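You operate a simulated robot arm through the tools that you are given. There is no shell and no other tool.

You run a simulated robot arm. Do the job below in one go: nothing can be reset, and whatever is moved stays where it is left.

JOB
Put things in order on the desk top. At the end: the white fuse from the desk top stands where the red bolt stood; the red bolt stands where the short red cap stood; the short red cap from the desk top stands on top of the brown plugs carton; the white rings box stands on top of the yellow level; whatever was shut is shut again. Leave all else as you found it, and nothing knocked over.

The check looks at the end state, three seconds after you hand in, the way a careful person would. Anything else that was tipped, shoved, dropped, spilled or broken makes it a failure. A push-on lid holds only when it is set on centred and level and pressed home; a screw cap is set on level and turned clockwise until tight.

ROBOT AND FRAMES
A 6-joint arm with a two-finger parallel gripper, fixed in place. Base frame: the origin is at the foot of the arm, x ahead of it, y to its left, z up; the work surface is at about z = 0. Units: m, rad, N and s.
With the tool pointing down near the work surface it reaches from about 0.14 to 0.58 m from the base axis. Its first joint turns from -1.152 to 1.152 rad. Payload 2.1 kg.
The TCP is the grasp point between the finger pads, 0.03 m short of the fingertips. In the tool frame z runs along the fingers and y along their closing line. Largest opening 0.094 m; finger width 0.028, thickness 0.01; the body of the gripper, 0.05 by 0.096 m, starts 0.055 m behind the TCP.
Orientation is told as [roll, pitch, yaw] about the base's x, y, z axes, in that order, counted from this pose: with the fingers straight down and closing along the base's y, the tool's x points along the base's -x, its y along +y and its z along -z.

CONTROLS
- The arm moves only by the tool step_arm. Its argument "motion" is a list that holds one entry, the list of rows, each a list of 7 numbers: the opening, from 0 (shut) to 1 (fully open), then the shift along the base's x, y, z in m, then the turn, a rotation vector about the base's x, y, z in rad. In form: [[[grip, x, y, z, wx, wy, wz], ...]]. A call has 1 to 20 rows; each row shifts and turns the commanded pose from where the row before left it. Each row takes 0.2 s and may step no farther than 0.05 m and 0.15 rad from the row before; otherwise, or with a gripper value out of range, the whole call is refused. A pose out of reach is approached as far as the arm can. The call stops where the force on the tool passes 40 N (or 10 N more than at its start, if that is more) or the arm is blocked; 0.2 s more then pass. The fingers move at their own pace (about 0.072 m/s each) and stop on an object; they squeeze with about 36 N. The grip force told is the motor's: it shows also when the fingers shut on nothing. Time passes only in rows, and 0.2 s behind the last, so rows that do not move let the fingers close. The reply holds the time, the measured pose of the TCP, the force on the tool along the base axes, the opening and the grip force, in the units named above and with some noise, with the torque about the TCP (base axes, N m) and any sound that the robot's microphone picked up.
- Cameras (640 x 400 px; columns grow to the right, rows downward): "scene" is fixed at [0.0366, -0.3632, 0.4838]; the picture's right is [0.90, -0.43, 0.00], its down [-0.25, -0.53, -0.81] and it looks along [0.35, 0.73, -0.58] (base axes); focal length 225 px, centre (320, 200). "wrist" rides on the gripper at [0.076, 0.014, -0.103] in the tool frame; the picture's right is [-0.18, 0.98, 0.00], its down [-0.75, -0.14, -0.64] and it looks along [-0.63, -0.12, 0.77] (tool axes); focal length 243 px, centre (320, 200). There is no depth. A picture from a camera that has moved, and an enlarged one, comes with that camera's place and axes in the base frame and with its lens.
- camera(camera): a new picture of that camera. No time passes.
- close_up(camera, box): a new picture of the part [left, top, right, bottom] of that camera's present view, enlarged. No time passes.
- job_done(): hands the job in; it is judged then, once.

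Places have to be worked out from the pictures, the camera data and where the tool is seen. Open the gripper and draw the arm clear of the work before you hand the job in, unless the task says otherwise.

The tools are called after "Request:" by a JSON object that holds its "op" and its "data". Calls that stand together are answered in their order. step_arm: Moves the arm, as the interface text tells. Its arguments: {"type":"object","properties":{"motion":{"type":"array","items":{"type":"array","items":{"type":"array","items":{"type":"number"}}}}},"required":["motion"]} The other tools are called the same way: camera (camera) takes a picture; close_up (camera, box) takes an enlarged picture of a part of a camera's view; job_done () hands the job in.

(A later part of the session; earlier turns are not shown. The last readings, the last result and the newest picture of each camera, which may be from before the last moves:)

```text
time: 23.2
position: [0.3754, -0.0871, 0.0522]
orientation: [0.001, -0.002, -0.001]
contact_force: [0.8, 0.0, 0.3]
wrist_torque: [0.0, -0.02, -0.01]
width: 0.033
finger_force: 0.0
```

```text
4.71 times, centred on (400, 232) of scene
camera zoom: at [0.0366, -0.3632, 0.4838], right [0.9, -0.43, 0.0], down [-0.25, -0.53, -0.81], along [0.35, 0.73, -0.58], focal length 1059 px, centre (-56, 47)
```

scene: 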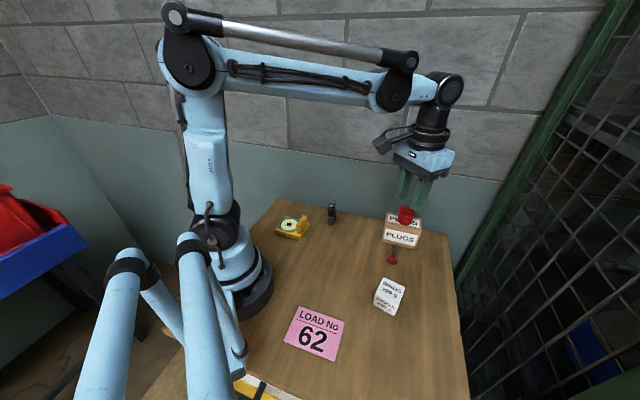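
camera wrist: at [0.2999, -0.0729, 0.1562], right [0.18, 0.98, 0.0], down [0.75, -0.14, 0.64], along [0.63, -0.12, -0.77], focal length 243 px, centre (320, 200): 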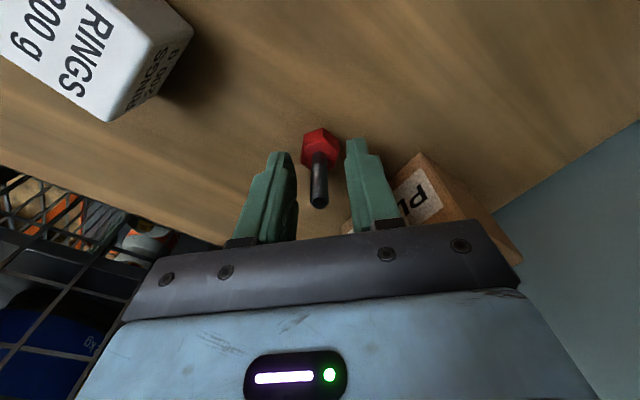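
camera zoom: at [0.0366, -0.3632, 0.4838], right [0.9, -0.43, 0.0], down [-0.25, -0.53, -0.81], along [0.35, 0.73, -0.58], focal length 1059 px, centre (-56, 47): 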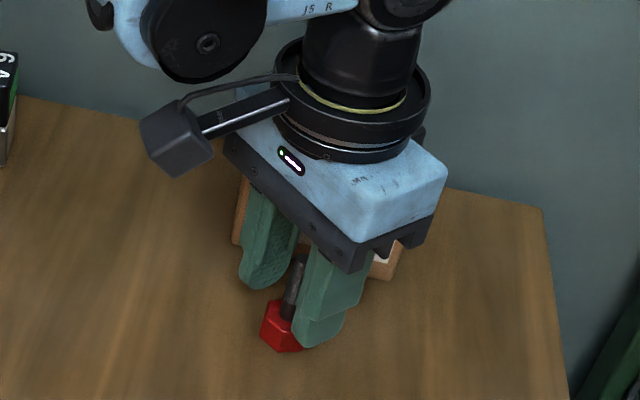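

The bolt shank is between the fingers. I zoom in to check the tips against the head.

Request:
{"op": "close_up", "data": {"camera": "wrist", "box": [250, 110, 400, 220]}}

```text
3.64 times, centred on (325, 165) of wrist
camera zoom: at [0.2999, -0.0729, 0.1562], right [0.18, 0.98, 0.0], down [0.75, -0.14, 0.64], along [0.63, -0.12, -0.77], focal length 882 px, centre (302, 327)
```

zoom: 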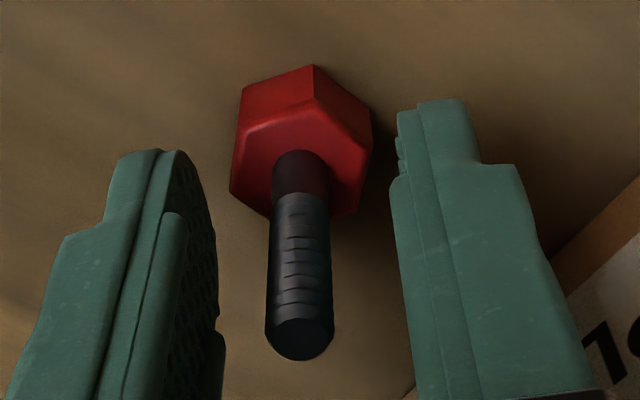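

The shank is centred and the tips clear the head. I close on the shank.

Request:
{"op": "step_arm", "data": {"motion": [[[0, 0, 0, 0, 0, 0, 0], [0, 0, 0, 0, 0, 0, 0], [0, 0, 0, 0, 0, 0, 0], [0, 0, 0, 0, 0, 0, 0]]]}}

Request:
{"op": "close_up", "data": {"camera": "wrist", "box": [250, 110, 400, 220]}}

```text
time: 24.2
position: [0.3757, -0.0868, 0.0533]
orientation: [0.001, -0.002, -0.002]
contact_force: [-0.4, 0.4, 1.0]
wrist_torque: [-0.01, 0.02, -0.01]
width: 0.0091
finger_force: 35.8
```

```text
3.64 times, centred on (325, 165) of wrist
camera zoom: at [0.2999, -0.073, 0.1563], right [0.18, 0.98, 0.0], down [0.75, -0.14, 0.64], along [0.63, -0.12, -0.77], focal length 882 px, centre (302, 327)
```

zoom: 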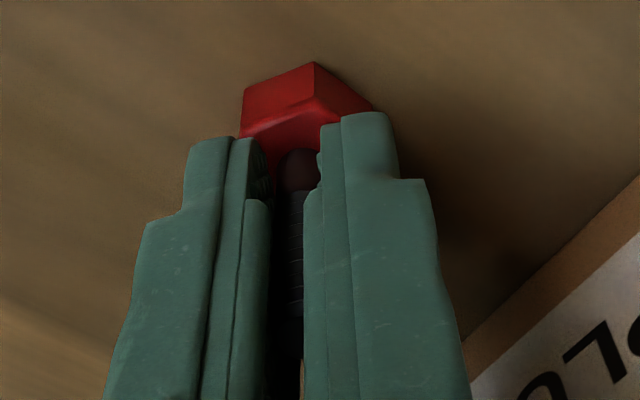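

The bolt is gripped upright (9.1 mm). I lift it and carry it high over to the cap's old place.

Request:
{"op": "step_arm", "data": {"motion": [[[0, 0, 0, 0.005, 0, 0, 0], [0, 0, 0, 0.01, 0, 0, 0], [0, 0, 0, 0.025, 0, 0, 0], [0, 0, 0, 0.03, 0, 0, 0], [0, 0, 0, 0.03, 0, 0, 0], [0, 0, 0, 0.03, 0, 0, 0], [0, 0, 0, 0, 0, 0, 0]]]}}

Request:
{"op": "camera", "data": {"camera": "wrist"}}

Request:
{"op": "camera", "data": {"camera": "scene"}}

```text
time: 25.8
position: [0.3758, -0.0852, 0.1844]
orientation: [0.002, 0.0, -0.001]
contact_force: [-0.4, 0.0, -0.7]
wrist_torque: [-0.01, -0.01, 0.01]
width: 0.0091
finger_force: 35.8
```

```text
taken
camera wrist: at [0.2991, -0.0713, 0.2875], right [0.18, 0.98, 0.0], down [0.75, -0.14, 0.64], along [0.63, -0.12, -0.77], focal length 243 px, centre (320, 200)
```

wrist: 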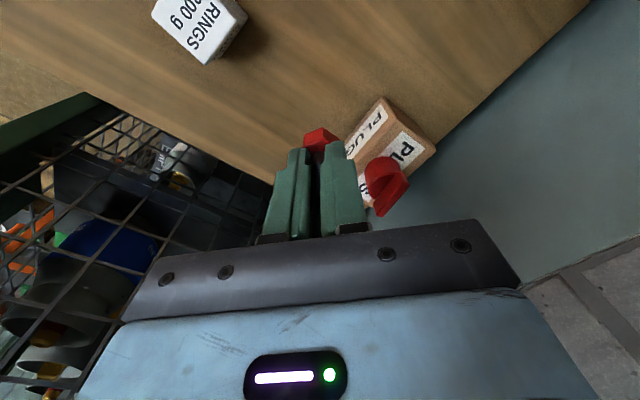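

```text
taken
```

scene: 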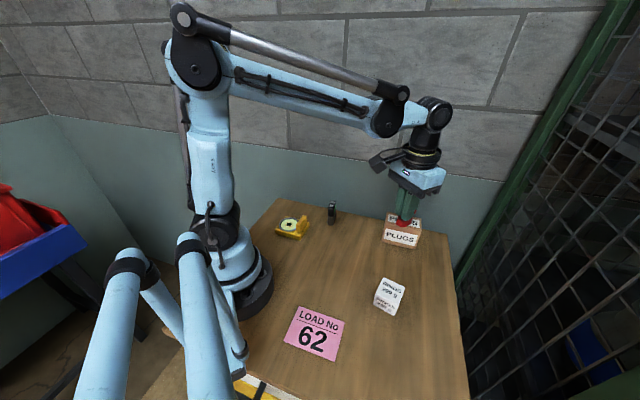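

The bolt came up cleanly. Now I carry it over to near (0.207, -0.257).

Request:
{"op": "step_arm", "data": {"motion": [[[0, -0.02, -0.02, 0, 0, 0, 0], [0, -0.03, -0.03, 0, 0, 0, 0], [0, -0.03, -0.03, 0, 0, 0, 0], [0, -0.03, -0.03, 0, 0, 0, 0], [0, -0.03, -0.03, 0, 0, 0, 0], [0, -0.02, -0.02, 0, 0, 0, 0], [0, -0.009, -0.0105, 0, 0, 0, 0], [0, 0, 0, -0.03, 0, 0, 0], [0, 0, 0, -0.03, 0, 0, 0], [0, 0, 0, -0.03, 0, 0, 0], [0, 0, 0, 0, 0, 0, 0], [0, 0, 0, 0, 0, 0, 0]]]}}

Request:
{"op": "camera", "data": {"camera": "wrist"}}

Request:
{"op": "camera", "data": {"camera": "scene"}}

```text
time: 28.4
position: [0.2068, -0.2581, 0.0928]
orientation: [0.002, -0.002, -0.001]
contact_force: [0.2, 0.3, -0.1]
wrist_torque: [0.0, 0.0, 0.0]
width: 0.0091
finger_force: 35.6
```

```text
taken
camera wrist: at [0.1316, -0.243, 0.1967], right [0.18, 0.98, 0.0], down [0.75, -0.14, 0.64], along [0.63, -0.12, -0.77], focal length 243 px, centre (320, 200)
```

wrist: 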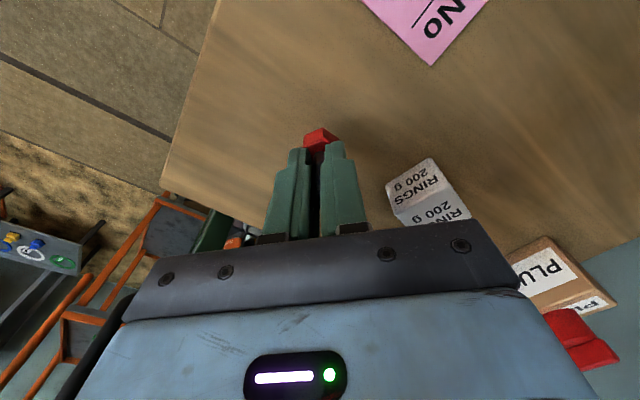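

```text
taken
```

scene: 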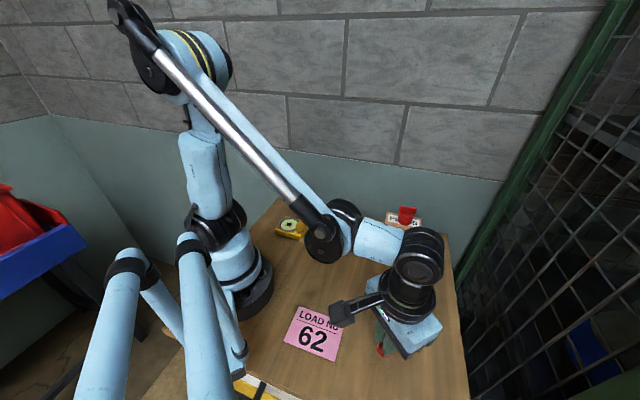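

TCP is at about (0.2075, -0.257). I lower to a few millimetres above contact.

Request:
{"op": "step_arm", "data": {"motion": [[[0, 0, 0, -0.015, 0, 0, 0], [0, 0, 0, -0.012, 0, 0, 0], [0, 0, 0, -0.008, 0, 0, 0], [0, 0, 0, 0, 0, 0, 0]]]}}

Request:
{"op": "camera", "data": {"camera": "wrist"}}

Request:
{"op": "close_up", "data": {"camera": "scene", "box": [340, 310, 430, 385]}}

```text
time: 29.4
position: [0.207, -0.2571, 0.0584]
orientation: [0.001, -0.003, 0.002]
contact_force: [0.2, -0.2, -2.0]
wrist_torque: [0.02, 0.01, -0.03]
width: 0.0093
finger_force: 35.7
```

```text
taken
camera wrist: at [0.1309, -0.2434, 0.1616], right [0.18, 0.98, 0.0], down [0.75, -0.14, 0.64], along [0.63, -0.12, -0.77], focal length 243 px, centre (320, 200)
```

wrist: 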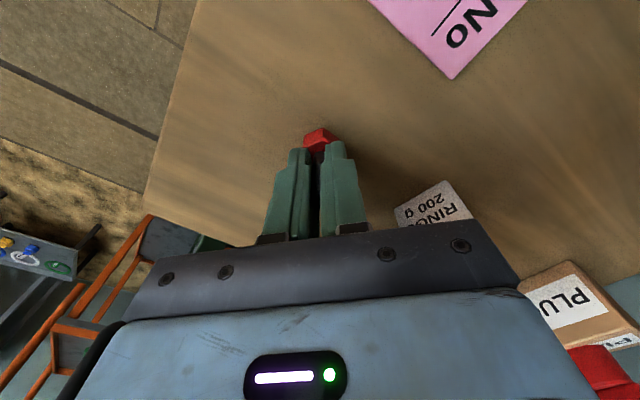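

```text
5.33 times, centred on (385, 348) of scene
camera zoom: at [0.0366, -0.3632, 0.4838], right [0.9, -0.43, 0.0], down [-0.25, -0.53, -0.81], along [0.35, 0.73, -0.58], focal length 1200 px, centre (-27, -587)
```

zoom: 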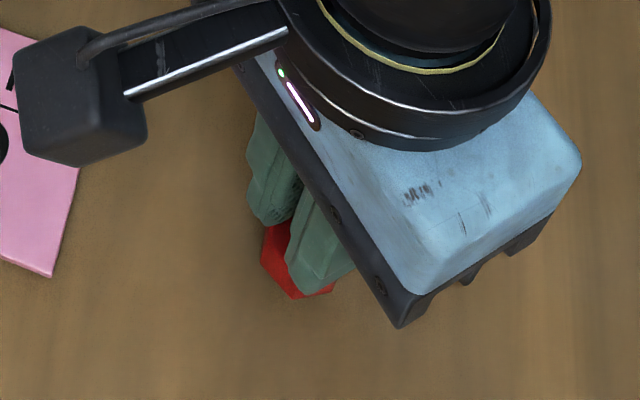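

About 5 mm remain, so I ease down 3 mm first.

Request:
{"op": "step_arm", "data": {"motion": [[[0, 0, 0, -0.0015, 0, 0, 0], [0, 0, 0, -0.0015, 0, 0, 0], [0, 0, 0, 0, 0, 0, 0]]]}}

```text
time: 30.2
position: [0.2076, -0.2582, 0.0559]
orientation: [0.001, -0.002, 0.002]
contact_force: [0.2, -0.1, -0.9]
wrist_torque: [0.01, 0.03, -0.01]
width: 0.0093
finger_force: 36.0
```

No contact yet; I go down another 1.5 mm.

Request:
{"op": "step_arm", "data": {"motion": [[[0, 0, 0, -0.001, 0, 0, 0], [0, 0, 0, -0.0005, 0, 0, 0], [0, 0, 0, 0, 0, 0, 0]]]}}

```text
time: 31.0
position: [0.2066, -0.2569, 0.0534]
orientation: [0.002, -0.002, 0.0]
contact_force: [0.1, 0.6, -1.1]
wrist_torque: [0.02, 0.01, 0.0]
width: 0.0091
finger_force: 35.5
```

Still free at about z = 0.0535, so I continue in half-millimetre steps.

Request:
{"op": "step_arm", "data": {"motion": [[[0, 0, 0, -0.0005, 0, 0, 0], [0, 0, 0, -0.0004, 0, 0, 0], [0, 0, 0, 0, 0, 0, 0]]]}}

```text
time: 31.8
position: [0.2072, -0.2575, 0.0525]
orientation: [0.002, -0.001, 0.0]
contact_force: [-2.4, -0.5, 26.8]
wrist_torque: [-0.03, 0.11, 0.0]
width: 0.009
finger_force: 36.1
```

Contact with the desk. I relieve the load.

Request:
{"op": "step_arm", "data": {"motion": [[[0, 0, 0, 0.0006, 0, 0, 0], [0, 0, 0, 0, 0, 0, 0]]]}}

```text
time: 32.4
position: [0.2076, -0.2567, 0.0526]
orientation: [0.002, -0.001, 0.0]
contact_force: [-0.3, 0.5, 0.2]
wrist_torque: [0.0, 0.01, -0.01]
width: 0.0092
finger_force: 36.1
```

The load is zero and the bolt head is on the desk. I open gradually.

Request:
{"op": "step_arm", "data": {"motion": [[[0.12, 0, 0, 0, 0, 0, 0], [0.2, 0, 0, 0, 0, 0, 0], [0.35, 0, 0, 0, 0, 0, 0], [0.35, 0, 0, 0, 0, 0, 0]]]}}

Request:
{"op": "close_up", "data": {"camera": "wrist", "box": [250, 110, 400, 220]}}

```text
time: 33.4
position: [0.208, -0.2569, 0.0532]
orientation: [0.002, -0.001, 0.0]
contact_force: [-0.6, 0.2, -0.9]
wrist_torque: [-0.01, 0.02, 0.0]
width: 0.033
finger_force: 0.0
```

```text
3.64 times, centred on (325, 165) of wrist
camera zoom: at [0.1314, -0.2426, 0.1563], right [0.18, 0.98, 0.0], down [0.75, -0.14, 0.64], along [0.63, -0.12, -0.77], focal length 882 px, centre (302, 327)
```

zoom: 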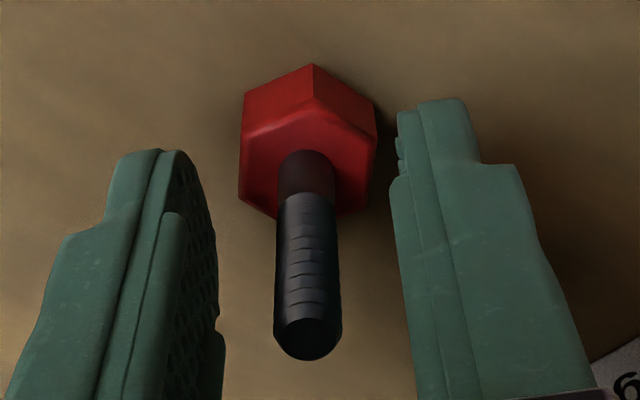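

The bolt stands upright in the cap's old place. I raise, then go over to the fuse while turning the tool to its thickness direction (+0.87 rad).

Request:
{"op": "step_arm", "data": {"motion": [[[0.35, 0, 0, 0.01, 0, 0, 0], [0.35, 0, 0, 0.03, 0, 0, 0], [0.35, 0, 0, 0.035, 0, 0, 0], [0.35, 0, 0, 0.04, 0, 0, 0], [0.35, 0, 0, 0.035, 0, 0, 0], [0.5, 0.0103, 0.0383, 0, 0, 0, 0.1], [0.5, 0.0103, 0.0383, 0, 0, 0, 0.1], [0.5, 0.0103, 0.0383, 0, 0, 0, 0.1], [0.5, 0.0103, 0.0383, 0, 0, 0, 0.1], [0.5, 0.0103, 0.0383, 0, 0, 0, 0.1], [0.5, 0.0103, 0.0383, 0, 0, 0, 0.1], [0.5, 0.0103, 0.0383, 0, 0, 0, 0.1], [0.5, 0.0103, 0.0383, 0, 0, 0, 0.1], [0.5, 0.0103, 0.0383, 0, 0, 0, 0.07], [0.5, 0.0103, 0.0383, 0, 0, 0, 0], [0.5, 0, 0, 0, 0, 0, 0]]]}}

Request:
{"op": "camera", "data": {"camera": "wrist"}}

Request:
{"op": "camera", "data": {"camera": "scene"}}

```text
time: 36.8
position: [0.3106, 0.1265, 0.2035]
orientation: [0.003, -0.002, 0.87]
contact_force: [0.0, -0.1, 0.0]
wrist_torque: [0.02, 0.02, 0.03]
width: 0.047
finger_force: 0.0
```

```text
taken
camera wrist: at [0.2506, 0.0776, 0.3064], right [-0.63, 0.77, 0.0], down [0.59, 0.48, 0.64], along [0.5, 0.41, -0.77], focal length 243 px, centre (320, 200)
```

wrist: 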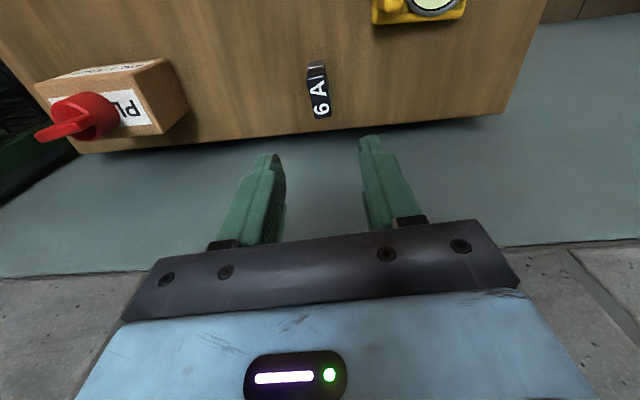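

```text
taken
```

scene: 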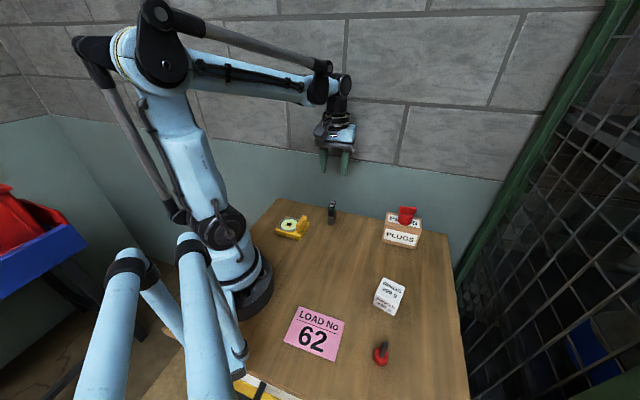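

The bolt and cap both stand. I enlarge the fuse for an accurate alignment.

Request:
{"op": "close_up", "data": {"camera": "wrist", "box": [280, 50, 360, 130]}}

Request:
{"op": "close_up", "data": {"camera": "scene", "box": [312, 190, 352, 230]}}

Request:
{"op": "close_up", "data": {"camera": "scene", "box": [340, 330, 420, 380]}}

```text
5.00 times, centred on (320, 90) of wrist
camera zoom: at [0.2506, 0.0776, 0.3064], right [-0.63, 0.77, 0.0], down [0.59, 0.48, 0.64], along [0.5, 0.41, -0.77], focal length 1213 px, centre (320, 750)
```

zoom: 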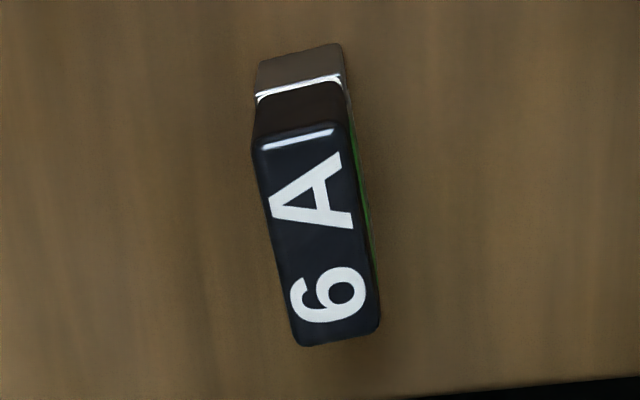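

```text
10.00 times, centred on (332, 210) of scene
camera zoom: at [0.0366, -0.3632, 0.4838], right [0.9, -0.43, 0.0], down [-0.25, -0.53, -0.81], along [0.35, 0.73, -0.58], focal length 2251 px, centre (200, 100)
```

zoom: 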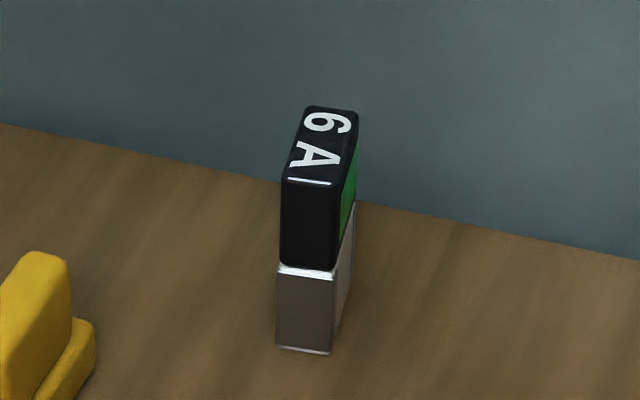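

```text
8.00 times, centred on (380, 355) of scene
camera zoom: at [0.0366, -0.3632, 0.4838], right [0.9, -0.43, 0.0], down [-0.25, -0.53, -0.81], along [0.35, 0.73, -0.58], focal length 1801 px, centre (-160, -1040)
```

zoom: 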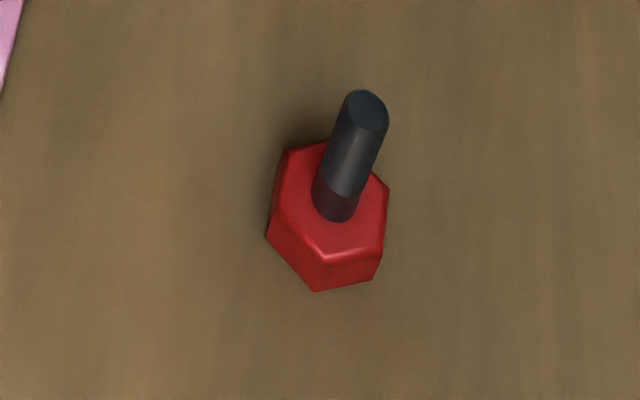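

The fuse centre is about (0.307, 0.124), long axis about 52°, about 40 x 19 x 67 mm. I correct position and yaw, then lower until the tips are just above it.

Request:
{"op": "step_arm", "data": {"motion": [[[0.55, -0.0033, -0.0026, -0.02, 0, 0, 0.03], [0.55, 0, 0, -0.03, 0, 0, 0], [0.55, 0, 0, -0.025, 0, 0, 0], [0.55, 0, 0, -0.015, 0, 0, 0], [0.55, 0, 0, 0, 0, 0, 0]]]}}

Request:
{"op": "camera", "data": {"camera": "wrist"}}

Request:
{"op": "close_up", "data": {"camera": "wrist", "box": [240, 60, 400, 200]}}

```text
time: 38.0
position: [0.3075, 0.125, 0.1119]
orientation: [0.002, -0.003, 0.898]
contact_force: [-0.6, -0.4, 0.6]
wrist_torque: [-0.03, 0.01, -0.02]
width: 0.0514
finger_force: 0.1
```

```text
taken
camera wrist: at [0.2488, 0.073, 0.2154], right [-0.66, 0.76, 0.0], down [0.58, 0.5, 0.64], along [0.48, 0.42, -0.77], focal length 243 px, centre (320, 200)
```

wrist: 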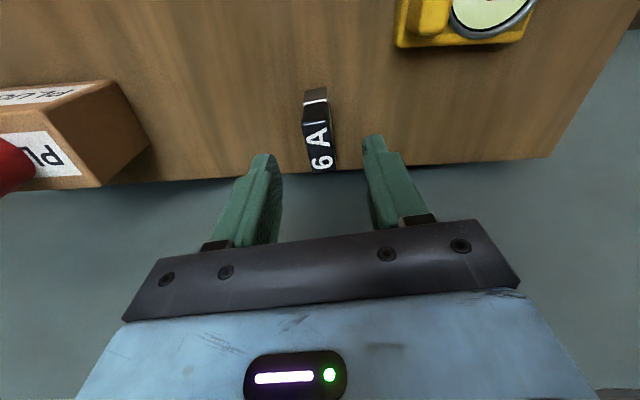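

```text
2.86 times, centred on (320, 130) of wrist
camera zoom: at [0.2488, 0.073, 0.2154], right [-0.66, 0.76, 0.0], down [0.58, 0.5, 0.64], along [0.48, 0.42, -0.77], focal length 693 px, centre (320, 400)
```

zoom: 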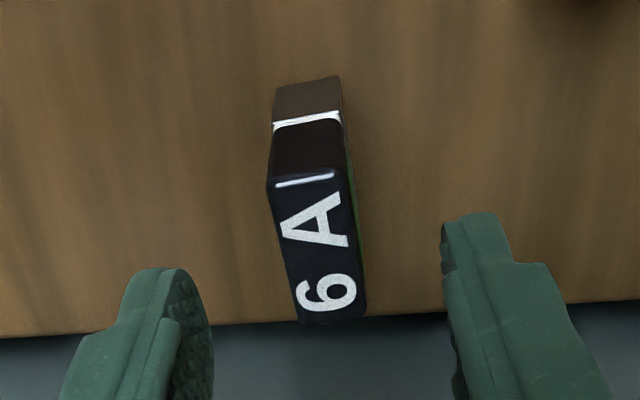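

Fuse top centre computes to (0.3067, 0.1235), against the TCP at (0.307, 0.124), so it is aligned. I descend around it to z≈0.045.

Request:
{"op": "step_arm", "data": {"motion": [[[0.55, 0, 0, -0.02, 0, 0, 0.005], [0.55, 0, 0, -0.02, 0, 0, 0], [0.55, 0, 0, -0.017, 0, 0, 0], [0.55, 0, 0, -0.009, 0, 0, 0], [0.55, 0, 0, 0, 0, 0, 0]]]}}

Request:
{"op": "camera", "data": {"camera": "wrist"}}

Request:
{"op": "close_up", "data": {"camera": "scene", "box": [290, 160, 380, 230]}}

```text
time: 39.2
position: [0.307, 0.123, 0.0457]
orientation: [0.0, -0.002, 0.905]
contact_force: [0.8, 0.6, 0.4]
wrist_torque: [0.0, -0.03, 0.02]
width: 0.0517
finger_force: 0.0
```

```text
taken
camera wrist: at [0.2494, 0.0719, 0.1497], right [-0.66, 0.75, 0.0], down [0.58, 0.5, 0.64], along [0.48, 0.42, -0.77], focal length 243 px, centre (320, 200)
```

wrist: 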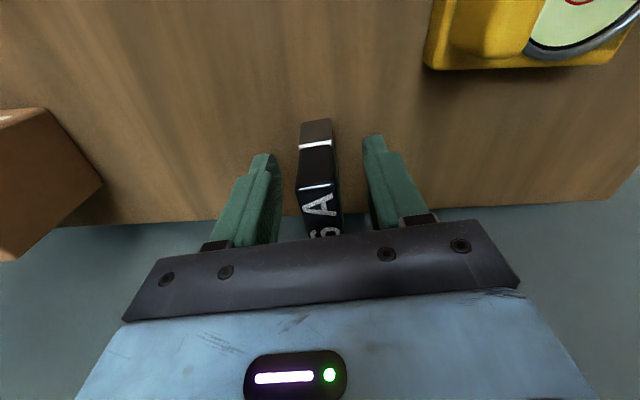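

```text
5.71 times, centred on (335, 195) of scene
camera zoom: at [0.0366, -0.3632, 0.4838], right [0.9, -0.43, 0.0], down [-0.25, -0.53, -0.81], along [0.35, 0.73, -0.58], focal length 1286 px, centre (234, 229)
```

zoom: 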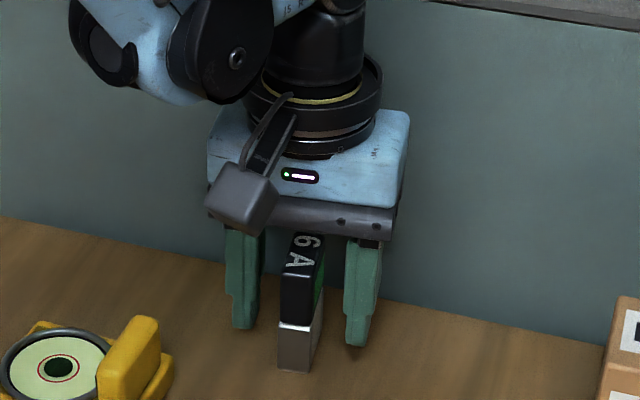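

The fuse is between the fingers with clear space all round. I close.

Request:
{"op": "step_arm", "data": {"motion": [[[0.3, 0, 0, 0, 0, 0, 0], [0, 0, 0, 0, 0, 0, 0], [0, 0, 0, 0, 0, 0, 0], [0, 0, 0, 0, 0, 0, 0]]]}}

Request:
{"op": "camera", "data": {"camera": "wrist"}}

```text
time: 40.2
position: [0.3082, 0.1229, 0.0457]
orientation: [0.001, -0.001, 0.906]
contact_force: [-0.8, 0.8, -0.2]
wrist_torque: [0.0, 0.0, -0.03]
width: 0.0215
finger_force: 35.8
```

```text
taken
camera wrist: at [0.2493, 0.0719, 0.1498], right [-0.66, 0.75, 0.0], down [0.58, 0.5, 0.64], along [0.48, 0.42, -0.77], focal length 243 px, centre (320, 200)
```

wrist: 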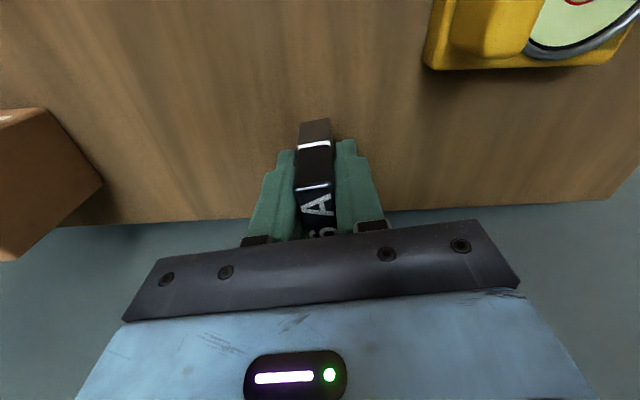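

The fuse is held (21.5 mm). I lift it and carry it high to the bolt's old place at (0.3766, -0.0875).

Request:
{"op": "step_arm", "data": {"motion": [[[0, 0, 0, 0.005, 0, 0, 0], [0, 0, 0, 0.015, 0, 0, 0], [0, 0, 0, 0.035, 0, 0, 0], [0, 0, 0, 0.04, 0, 0, 0], [0, 0, 0, 0.04, 0, 0, 0], [0, 0, 0, 0.025, 0, 0, 0], [0, 0.01, -0.03, 0, 0, 0, 0], [0, 0.013, -0.039, 0, 0, 0, 0], [0, 0.013, -0.039, 0, 0, 0, 0], [0, 0.013, -0.039, 0, 0, 0, 0], [0, 0.012, -0.038, 0, 0, 0, 0], [0, 0.0085, -0.026, 0, 0, 0, 0], [0, 0, 0, 0, 0, 0, 0], [0, 0, 0, 0, 0, 0, 0]]]}}

Request:
{"op": "camera", "data": {"camera": "wrist"}}

Request:
{"op": "camera", "data": {"camera": "scene"}}

```text
time: 43.2
position: [0.3751, -0.0882, 0.2062]
orientation: [0.002, -0.002, 0.905]
contact_force: [0.7, -0.5, -0.6]
wrist_torque: [0.0, 0.01, 0.0]
width: 0.0217
finger_force: 36.1
```

```text
taken
camera wrist: at [0.3172, -0.139, 0.3095], right [-0.66, 0.75, 0.0], down [0.58, 0.5, 0.64], along [0.48, 0.42, -0.77], focal length 243 px, centre (320, 200)
```

wrist: 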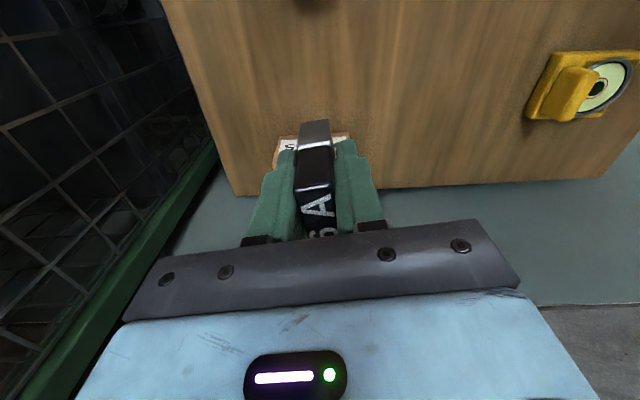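

```text
taken
```

scene: 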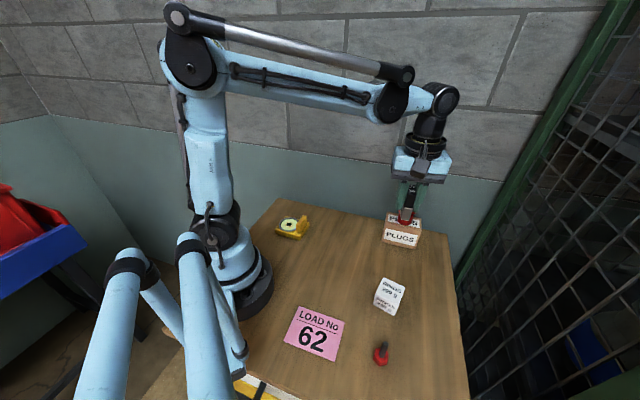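

TCP is at (0.375, -0.088), so I correct 1.5 mm in x and lower in stages, checking the clearance to the carton and cap halfway.

Request:
{"op": "step_arm", "data": {"motion": [[[0, 0.0015, 0.0002, -0.02, 0, 0, 0], [0, 0, 0, -0.03, 0, 0, 0], [0, 0, 0, -0.03, 0, 0, 0], [0, 0, 0, -0.02, 0, 0, 0], [0, 0, 0, 0, 0, 0, 0]]]}}

Request:
{"op": "close_up", "data": {"camera": "scene", "box": [350, 140, 460, 275]}}

Request:
{"op": "camera", "data": {"camera": "wrist"}}

```text
time: 44.4
position: [0.3783, -0.0866, 0.1097]
orientation: [0.002, -0.001, 0.904]
contact_force: [-0.8, 0.6, -0.9]
wrist_torque: [0.03, 0.01, -0.02]
width: 0.0216
finger_force: 35.9
```

```text
2.96 times, centred on (405, 208) of scene
camera zoom: at [0.0366, -0.3632, 0.4838], right [0.9, -0.43, 0.0], down [-0.25, -0.53, -0.81], along [0.35, 0.73, -0.58], focal length 667 px, centre (68, 178)
```

zoom: 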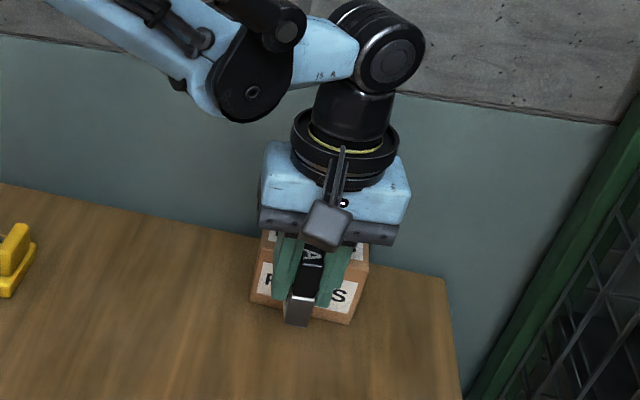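

```text
taken
camera wrist: at [0.3196, -0.1383, 0.2119], right [-0.66, 0.75, 0.0], down [0.58, 0.5, 0.64], along [0.48, 0.42, -0.77], focal length 243 px, centre (320, 200)
```

wrist: 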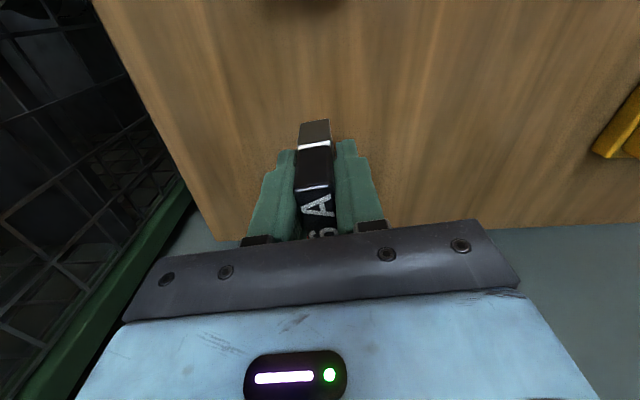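

There is ample clearance. I continue down to just above the desk.

Request:
{"op": "step_arm", "data": {"motion": [[[0, -0.0008, -0.0003, -0.02, 0, 0, 0], [0, 0, 0, -0.02, 0, 0, 0], [0, 0, 0, -0.012, 0, 0, 0], [0, 0, 0, -0.005, 0, 0, 0], [0, 0, 0, 0, 0, 0, 0]]]}}

Request:
{"op": "camera", "data": {"camera": "wrist"}}

Request:
{"op": "close_up", "data": {"camera": "scene", "box": [350, 170, 460, 290]}}

```text
time: 45.6
position: [0.3775, -0.0875, 0.0511]
orientation: [0.001, -0.002, 0.904]
contact_force: [0.4, 0.1, -0.6]
wrist_torque: [-0.01, 0.01, -0.05]
width: 0.0215
finger_force: 35.7
```

```text
taken
camera wrist: at [0.319, -0.1388, 0.1539], right [-0.66, 0.75, 0.0], down [0.58, 0.5, 0.64], along [0.48, 0.42, -0.77], focal length 243 px, centre (320, 200)
```

wrist: 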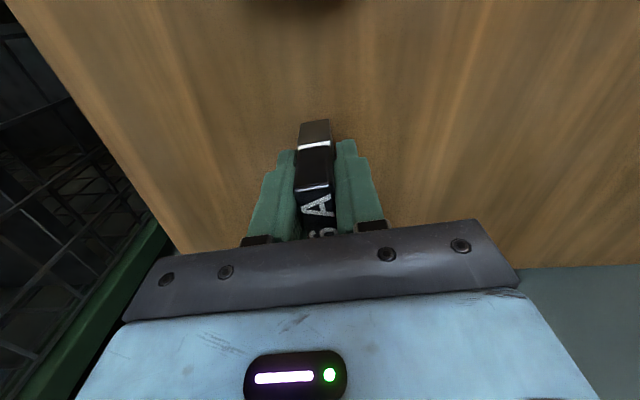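

```text
3.33 times, centred on (405, 230) of scene
camera zoom: at [0.0366, -0.3632, 0.4838], right [0.9, -0.43, 0.0], down [-0.25, -0.53, -0.81], along [0.35, 0.73, -0.58], focal length 750 px, centre (37, 100)
```

zoom: 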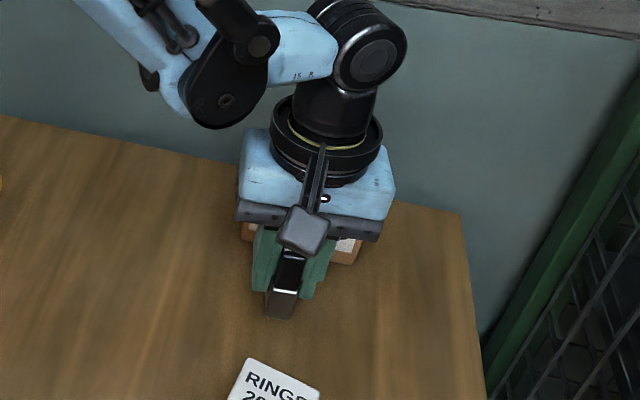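

About 5 mm remain. I ease down.

Request:
{"op": "step_arm", "data": {"motion": [[[0, 0, 0, -0.0015, 0, 0, 0], [0, 0, 0, -0.0015, 0, 0, 0], [0, 0, 0, 0, 0, 0, 0]]]}}

```text
time: 46.4
position: [0.3768, -0.0878, 0.0483]
orientation: [0.004, -0.001, 0.904]
contact_force: [0.1, 0.8, -0.2]
wrist_torque: [0.03, 0.0, -0.01]
width: 0.0213
finger_force: 35.7
```

Not touching yet, so I take another 1.5 mm.

Request:
{"op": "step_arm", "data": {"motion": [[[0, 0, 0, -0.001, 0, 0, 0], [0, 0, 0, -0.0005, 0, 0, 0], [0, 0, 0, 0, 0, 0, 0]]]}}

```text
time: 47.2
position: [0.3776, -0.0874, 0.0455]
orientation: [0.003, -0.002, 0.904]
contact_force: [0.3, 1.3, 25.6]
wrist_torque: [0.0, 0.02, -0.03]
width: 0.0214
finger_force: 35.8
```

The fuse has contacted the desk. I relieve the push before releasing.

Request:
{"op": "step_arm", "data": {"motion": [[[0, 0, 0, 0.0006, 0, 0, 0], [0, 0, 0, 0, 0, 0, 0]]]}}

```text
time: 47.8
position: [0.3769, -0.0874, 0.0455]
orientation: [-0.001, -0.003, 0.904]
contact_force: [2.1, 1.2, 4.8]
wrist_torque: [-0.01, -0.04, 0.0]
width: 0.0214
finger_force: 36.4
```

The load is down to about 5 N, so the fuse is resting on the desk. I open gradually and look.

Request:
{"op": "step_arm", "data": {"motion": [[[0, 0, 0, 0.0001, 0, 0, 0], [0.28, 0, 0, 0, 0, 0, 0], [0.4, 0, 0, 0, 0, 0, 0], [0.5, 0, 0, 0, 0, 0, 0], [0.5, 0, 0, 0, 0, 0, 0]]]}}

Request:
{"op": "camera", "data": {"camera": "wrist"}}

```text
time: 49.0
position: [0.378, -0.089, 0.0459]
orientation: [0.001, 0.0, 0.903]
contact_force: [-0.1, 0.0, 0.6]
wrist_torque: [0.0, 0.01, 0.01]
width: 0.0469
finger_force: 0.1
```

```text
taken
camera wrist: at [0.3193, -0.139, 0.1498], right [-0.66, 0.75, 0.0], down [0.58, 0.5, 0.64], along [0.48, 0.42, -0.77], focal length 243 px, centre (320, 200)
```

wrist: 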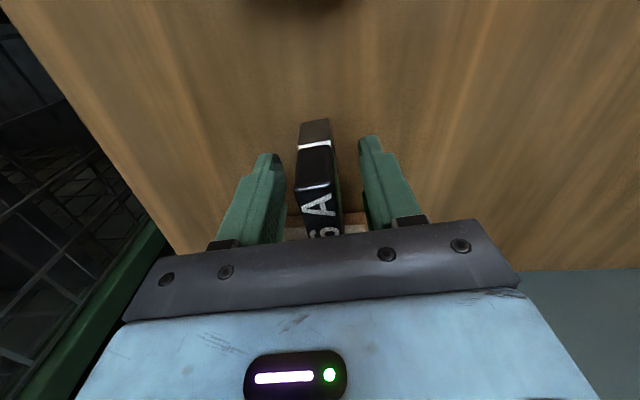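

The fuse stands free in the bolt's old place. I raise straight up, then move over the rings box while turning to yaw -1.01.

Request:
{"op": "step_arm", "data": {"motion": [[[0.5, 0, 0, 0.01, 0, 0, 0], [0.5, 0, 0, 0.03, 0, 0, 0], [0.5, 0, 0, 0.04, 0, 0, 0], [0.5, 0, 0, 0.04, 0, 0, 0], [0.5, 0, 0, 0.04, 0, 0, 0], [0.8, -0.0086, -0.0085, 0, 0, 0, -0.147], [0.8, -0.0086, -0.0085, 0, 0, 0, -0.147], [0.8, -0.0086, -0.0085, 0, 0, 0, -0.147], [0.8, -0.0086, -0.0085, 0, 0, 0, -0.147], [0.8, -0.0086, -0.0085, 0, 0, 0, -0.147], [0.8, -0.0086, -0.0085, 0, 0, 0, -0.147], [0.8, -0.0086, -0.0085, 0, 0, 0, -0.147], [0.8, -0.0086, -0.0085, 0, 0, 0, -0.147], [0.8, -0.0086, -0.0085, 0, 0, 0, -0.147], [0.8, -0.0086, -0.0085, 0, 0, 0, -0.147], [0.8, 0, 0, 0, 0, 0, -0.147], [0.8, 0, 0, 0, 0, 0, -0.147], [0.8, 0, 0, 0, 0, 0, -0.147], [0.8, 0, 0, 0, 0, 0, 0]]]}}

Request:
{"op": "camera", "data": {"camera": "wrist"}}

Request:
{"op": "camera", "data": {"camera": "scene"}}

```text
time: 53.0
position: [0.2915, -0.1726, 0.2063]
orientation: [0.002, -0.002, -1.008]
contact_force: [-0.3, -0.3, -0.3]
wrist_torque: [0.01, -0.01, -0.01]
width: 0.0751
finger_force: 0.1
```

```text
taken
camera wrist: at [0.2624, -0.1005, 0.3094], right [0.93, 0.37, 0.0], down [0.28, -0.71, 0.64], along [0.24, -0.6, -0.77], focal length 243 px, centre (320, 200)
```

wrist: 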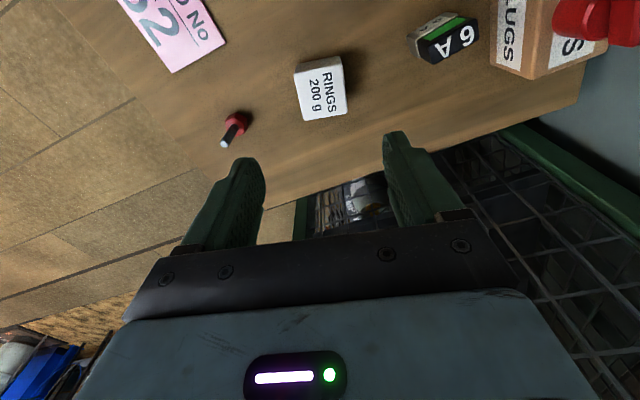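

```text
taken
```

scene: 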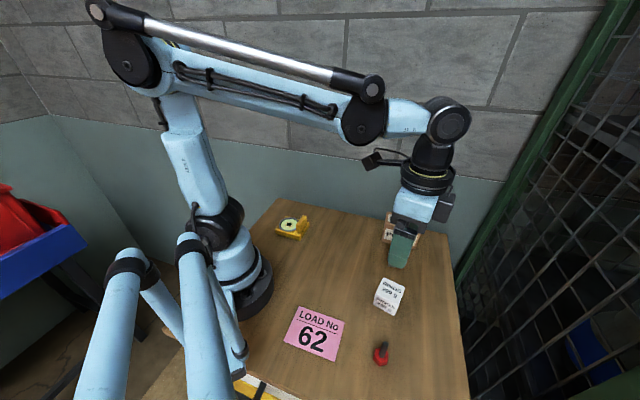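

The box, fuse, bolt and carton all look right. I enlarge the box to refine its pose.

Request:
{"op": "close_up", "data": {"camera": "wrist", "box": [272, 40, 368, 130]}}

Request:
{"op": "close_up", "data": {"camera": "wrist", "box": [390, 0, 500, 80]}}

```text
4.44 times, centred on (320, 85) of wrist
camera zoom: at [0.2624, -0.1005, 0.3094], right [0.93, 0.37, 0.0], down [0.28, -0.71, 0.64], along [0.24, -0.6, -0.77], focal length 1078 px, centre (320, 711)
```

zoom: 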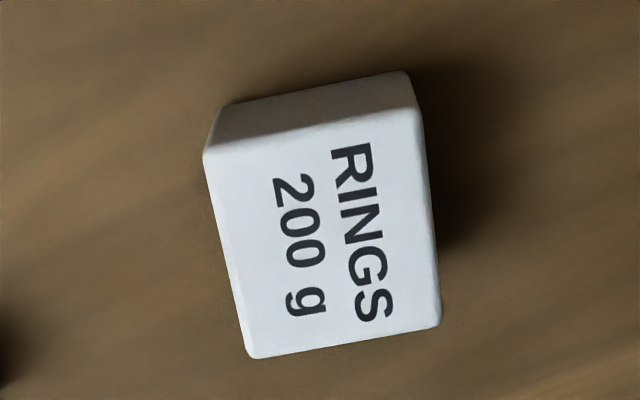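

```text
5.00 times, centred on (445, 40) of wrist
camera zoom: at [0.2624, -0.1005, 0.3094], right [0.93, 0.37, 0.0], down [0.28, -0.71, 0.64], along [0.24, -0.6, -0.77], focal length 1213 px, centre (-305, 1000)
```

zoom: 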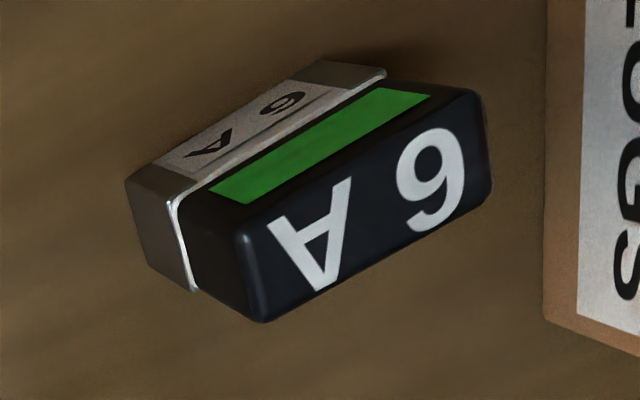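

The box centre is about (0.292, -0.172) at 32°, and the TCP is within 1 mm of it. I descend around it to z≈0.045.

Request:
{"op": "step_arm", "data": {"motion": [[[0.8, 0.0008, 0.0004, -0.03, 0, 0, 0], [0.8, 0, 0, -0.035, 0, 0, 0], [0.8, 0, 0, -0.03, 0, 0, 0], [0.8, 0, 0, -0.02, 0, 0, 0], [0.8, 0, 0, -0.02, 0, 0, 0], [0.8, 0, 0, -0.016, 0, 0, 0], [0.8, 0, 0, -0.01, 0, 0, 0], [0.8, 0, 0, 0, 0, 0, 0]]]}}

Request:
{"op": "camera", "data": {"camera": "wrist"}}

Request:
{"op": "close_up", "data": {"camera": "scene", "box": [340, 220, 450, 330]}}

```text
time: 54.8
position: [0.2917, -0.1711, 0.0447]
orientation: [0.001, -0.001, -1.006]
contact_force: [0.3, -0.1, 0.0]
wrist_torque: [0.0, -0.02, 0.0]
width: 0.0755
finger_force: 0.2
```

```text
taken
camera wrist: at [0.2632, -0.0995, 0.1476], right [0.93, 0.37, 0.0], down [0.28, -0.71, 0.64], along [0.24, -0.6, -0.77], focal length 243 px, centre (320, 200)
```

wrist: 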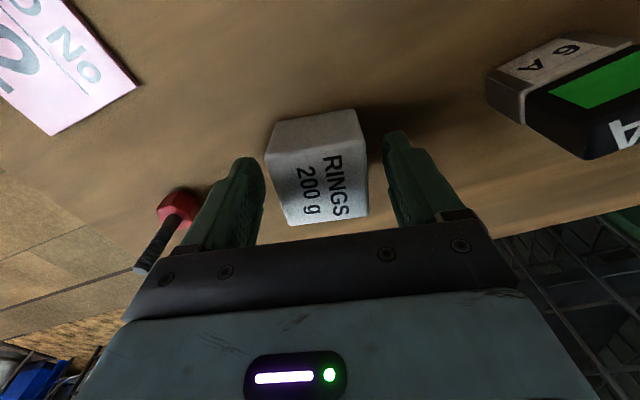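

```text
3.64 times, centred on (395, 275) of scene
camera zoom: at [0.0366, -0.3632, 0.4838], right [0.9, -0.43, 0.0], down [-0.25, -0.53, -0.81], along [0.35, 0.73, -0.58], focal length 818 px, centre (47, -73)
```

zoom: 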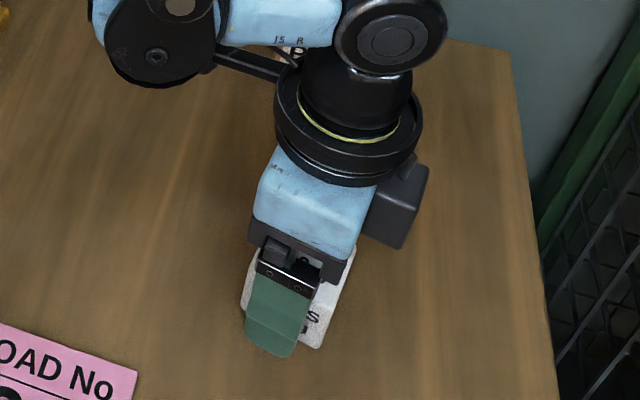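

The box is well between the fingers. I close on it.

Request:
{"op": "step_arm", "data": {"motion": [[[0.6, 0, 0, 0, 0, 0, 0], [0.3, 0, 0, 0, 0, 0, 0], [0, 0, 0, 0, 0, 0, 0], [0, 0, 0, 0, 0, 0, 0]]]}}

Request:
{"op": "camera", "data": {"camera": "wrist"}}

```text
time: 55.8
position: [0.2926, -0.1712, 0.0443]
orientation: [0.002, -0.001, -1.005]
contact_force: [0.0, 0.1, 0.1]
wrist_torque: [-0.03, 0.01, 0.01]
width: 0.0541
finger_force: 36.0
```

```text
taken
camera wrist: at [0.2632, -0.0995, 0.1478], right [0.93, 0.37, 0.0], down [0.28, -0.71, 0.64], along [0.24, -0.6, -0.77], focal length 243 px, centre (320, 200)
```

wrist: 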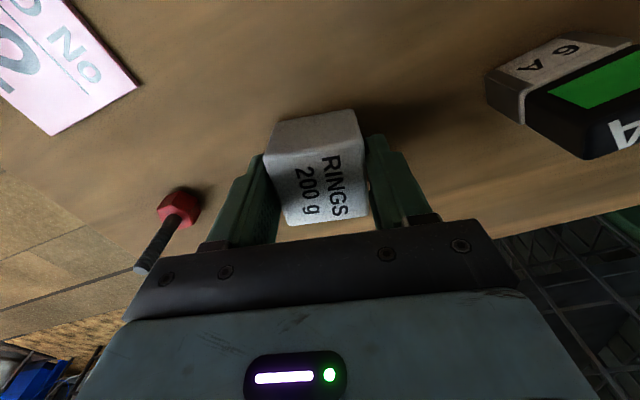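

The box is held, measured at 54 mm across this way. I lift it and carry it over towards the level, turning to the level's direction, and stop short so the camera can see the level.

Request:
{"op": "step_arm", "data": {"motion": [[[0, 0, 0, 0.005, 0, 0, 0], [0, 0, 0, 0.015, 0, 0, 0], [0, 0, 0, 0.035, 0, 0, 0], [0, 0, 0, 0.04, 0, 0, 0], [0, 0, 0, 0.04, 0, 0, 0], [0, 0, 0, 0.025, 0, 0, 0], [0, -0.008, 0.022, 0, 0, 0, 0], [0, -0.013, 0.035, 0, 0, 0, 0.05], [0, -0.013, 0.035, 0, 0, 0, 0.05], [0, -0.013, 0.035, 0, 0, 0, 0.05], [0, -0.013, 0.035, 0, 0, 0, 0.05], [0, -0.013, 0.035, 0, 0, 0, 0], [0, -0.013, 0.035, 0, 0, 0, 0], [0, -0.011, 0.03, 0, 0, 0, 0], [0, -0.005, 0.02, 0, 0, 0, 0], [0, 0, 0, 0, 0, 0, 0]]]}}

Request:
{"op": "camera", "data": {"camera": "wrist"}}

Request:
{"op": "camera", "data": {"camera": "scene"}}

```text
time: 59.2
position: [0.1914, 0.1095, 0.2045]
orientation: [0.003, -0.003, -0.806]
contact_force: [-0.5, -0.1, -2.5]
wrist_torque: [-0.03, -0.01, -0.01]
width: 0.0539
finger_force: 36.4
```

```text
taken
camera wrist: at [0.1478, 0.1737, 0.3071], right [0.84, 0.55, 0.0], down [0.42, -0.64, 0.64], along [0.35, -0.54, -0.77], focal length 243 px, centre (320, 200)
```

wrist: 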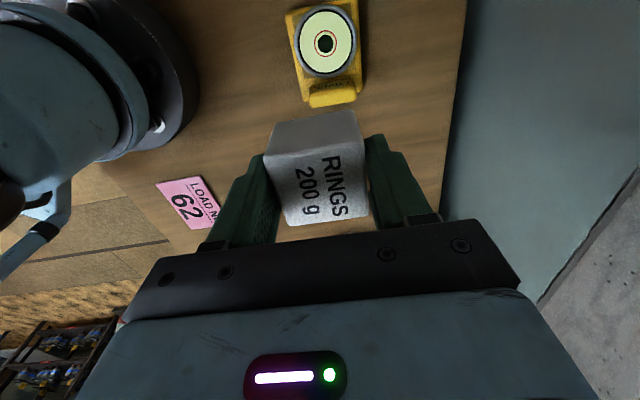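

```text
taken
```

scene: 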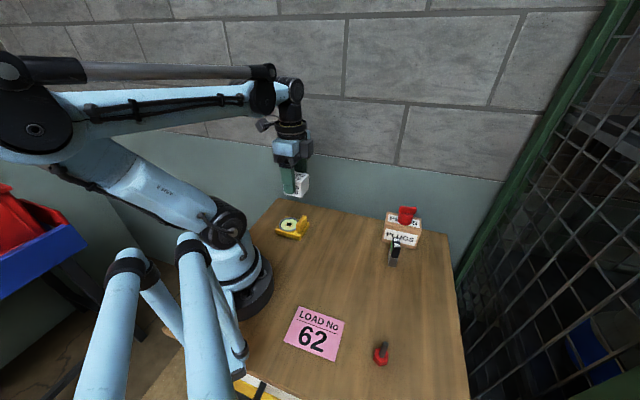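

The level shows in the upper view, so I enlarge it for exact geometry of the ring and fin.

Request:
{"op": "close_up", "data": {"camera": "wrist", "box": [265, 0, 385, 112]}}

Request:
{"op": "close_up", "data": {"camera": "scene", "box": [265, 205, 321, 245]}}

```text
3.57 times, centred on (325, 56) of wrist
camera zoom: at [0.1478, 0.1737, 0.3071], right [0.84, 0.55, 0.0], down [0.42, -0.64, 0.64], along [0.35, -0.54, -0.77], focal length 866 px, centre (302, 714)
```

zoom: 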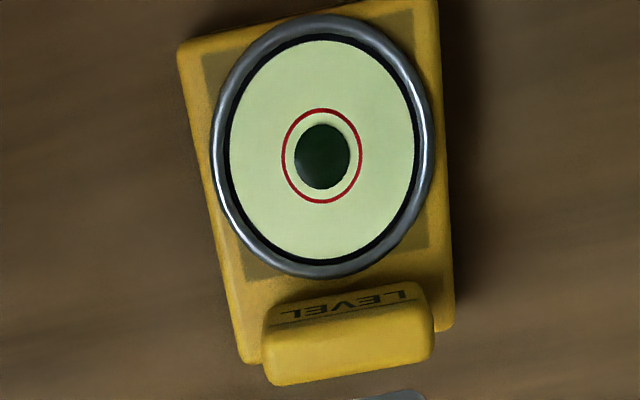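

```text
10.00 times, centred on (293, 225) of scene
camera zoom: at [0.0366, -0.3632, 0.4838], right [0.9, -0.43, 0.0], down [-0.25, -0.53, -0.81], along [0.35, 0.73, -0.58], focal length 2251 px, centre (590, -50)
```

zoom: 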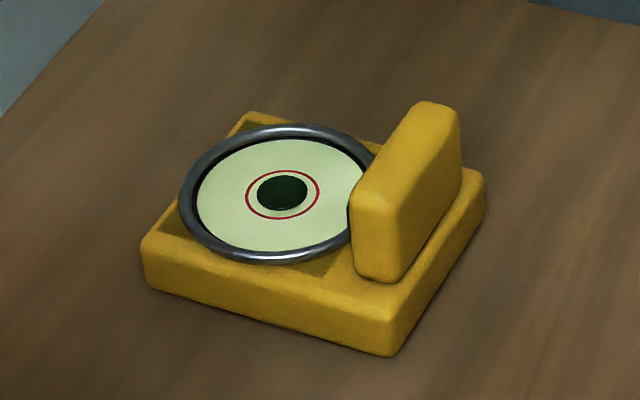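

I put the ring centre at about (0.171, 0.148), the ring top near z≈0.02, the fin top near 0.048 and the fin's inner face about 37 mm from the ring centre. The 54 mm box fits on the ring with fingers at the sides, so I move over it and lower part way.

Request:
{"op": "step_arm", "data": {"motion": [[[0, -0.01, 0.0195, 0, 0, 0, 0], [0, -0.0098, 0.0193, 0, 0, 0, 0.003], [0, 0, 0, -0.02, 0, 0, 0], [0, 0, 0, -0.03, 0, 0, 0], [0, 0, 0, -0.025, 0, 0, 0], [0, 0, 0, -0.015, 0, 0, 0], [0, 0, 0, 0, 0, 0, 0], [0, 0, 0, 0, 0, 0, 0]]]}}

Request:
{"op": "camera", "data": {"camera": "wrist"}}

Request:
{"op": "close_up", "data": {"camera": "scene", "box": [240, 160, 350, 250]}}

Request:
{"op": "camera", "data": {"camera": "scene"}}

```text
time: 61.0
position: [0.1709, 0.1465, 0.115]
orientation: [0.002, -0.003, -0.803]
contact_force: [0.3, -0.3, -2.3]
wrist_torque: [0.0, 0.01, -0.03]
width: 0.0539
finger_force: 35.9
```

```text
taken
camera wrist: at [0.128, 0.2123, 0.2179], right [0.84, 0.55, 0.0], down [0.42, -0.64, 0.64], along [0.35, -0.54, -0.77], focal length 243 px, centre (320, 200)
```

wrist: 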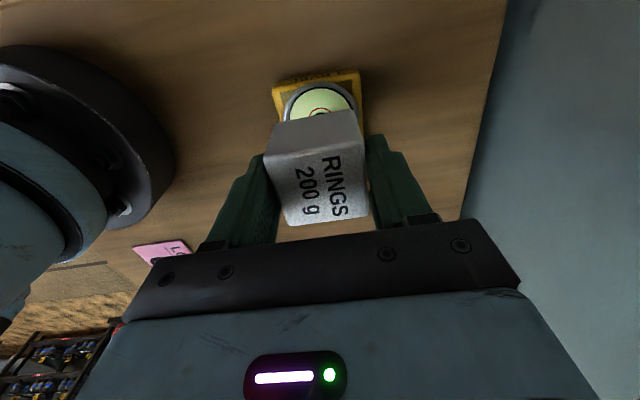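

```text
4.44 times, centred on (295, 205) of scene
camera zoom: at [0.0366, -0.3632, 0.4838], right [0.9, -0.43, 0.0], down [-0.25, -0.53, -0.81], along [0.35, 0.73, -0.58], focal length 1000 px, centre (431, 178)
```

zoom: 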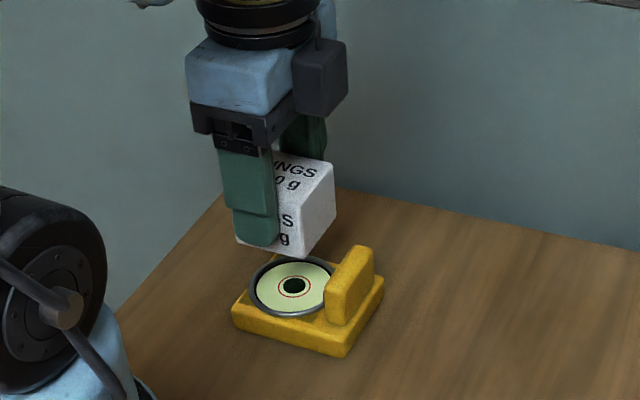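

```text
taken
```

scene: 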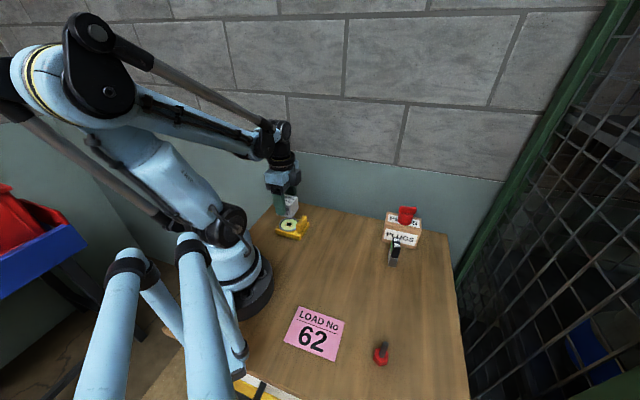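

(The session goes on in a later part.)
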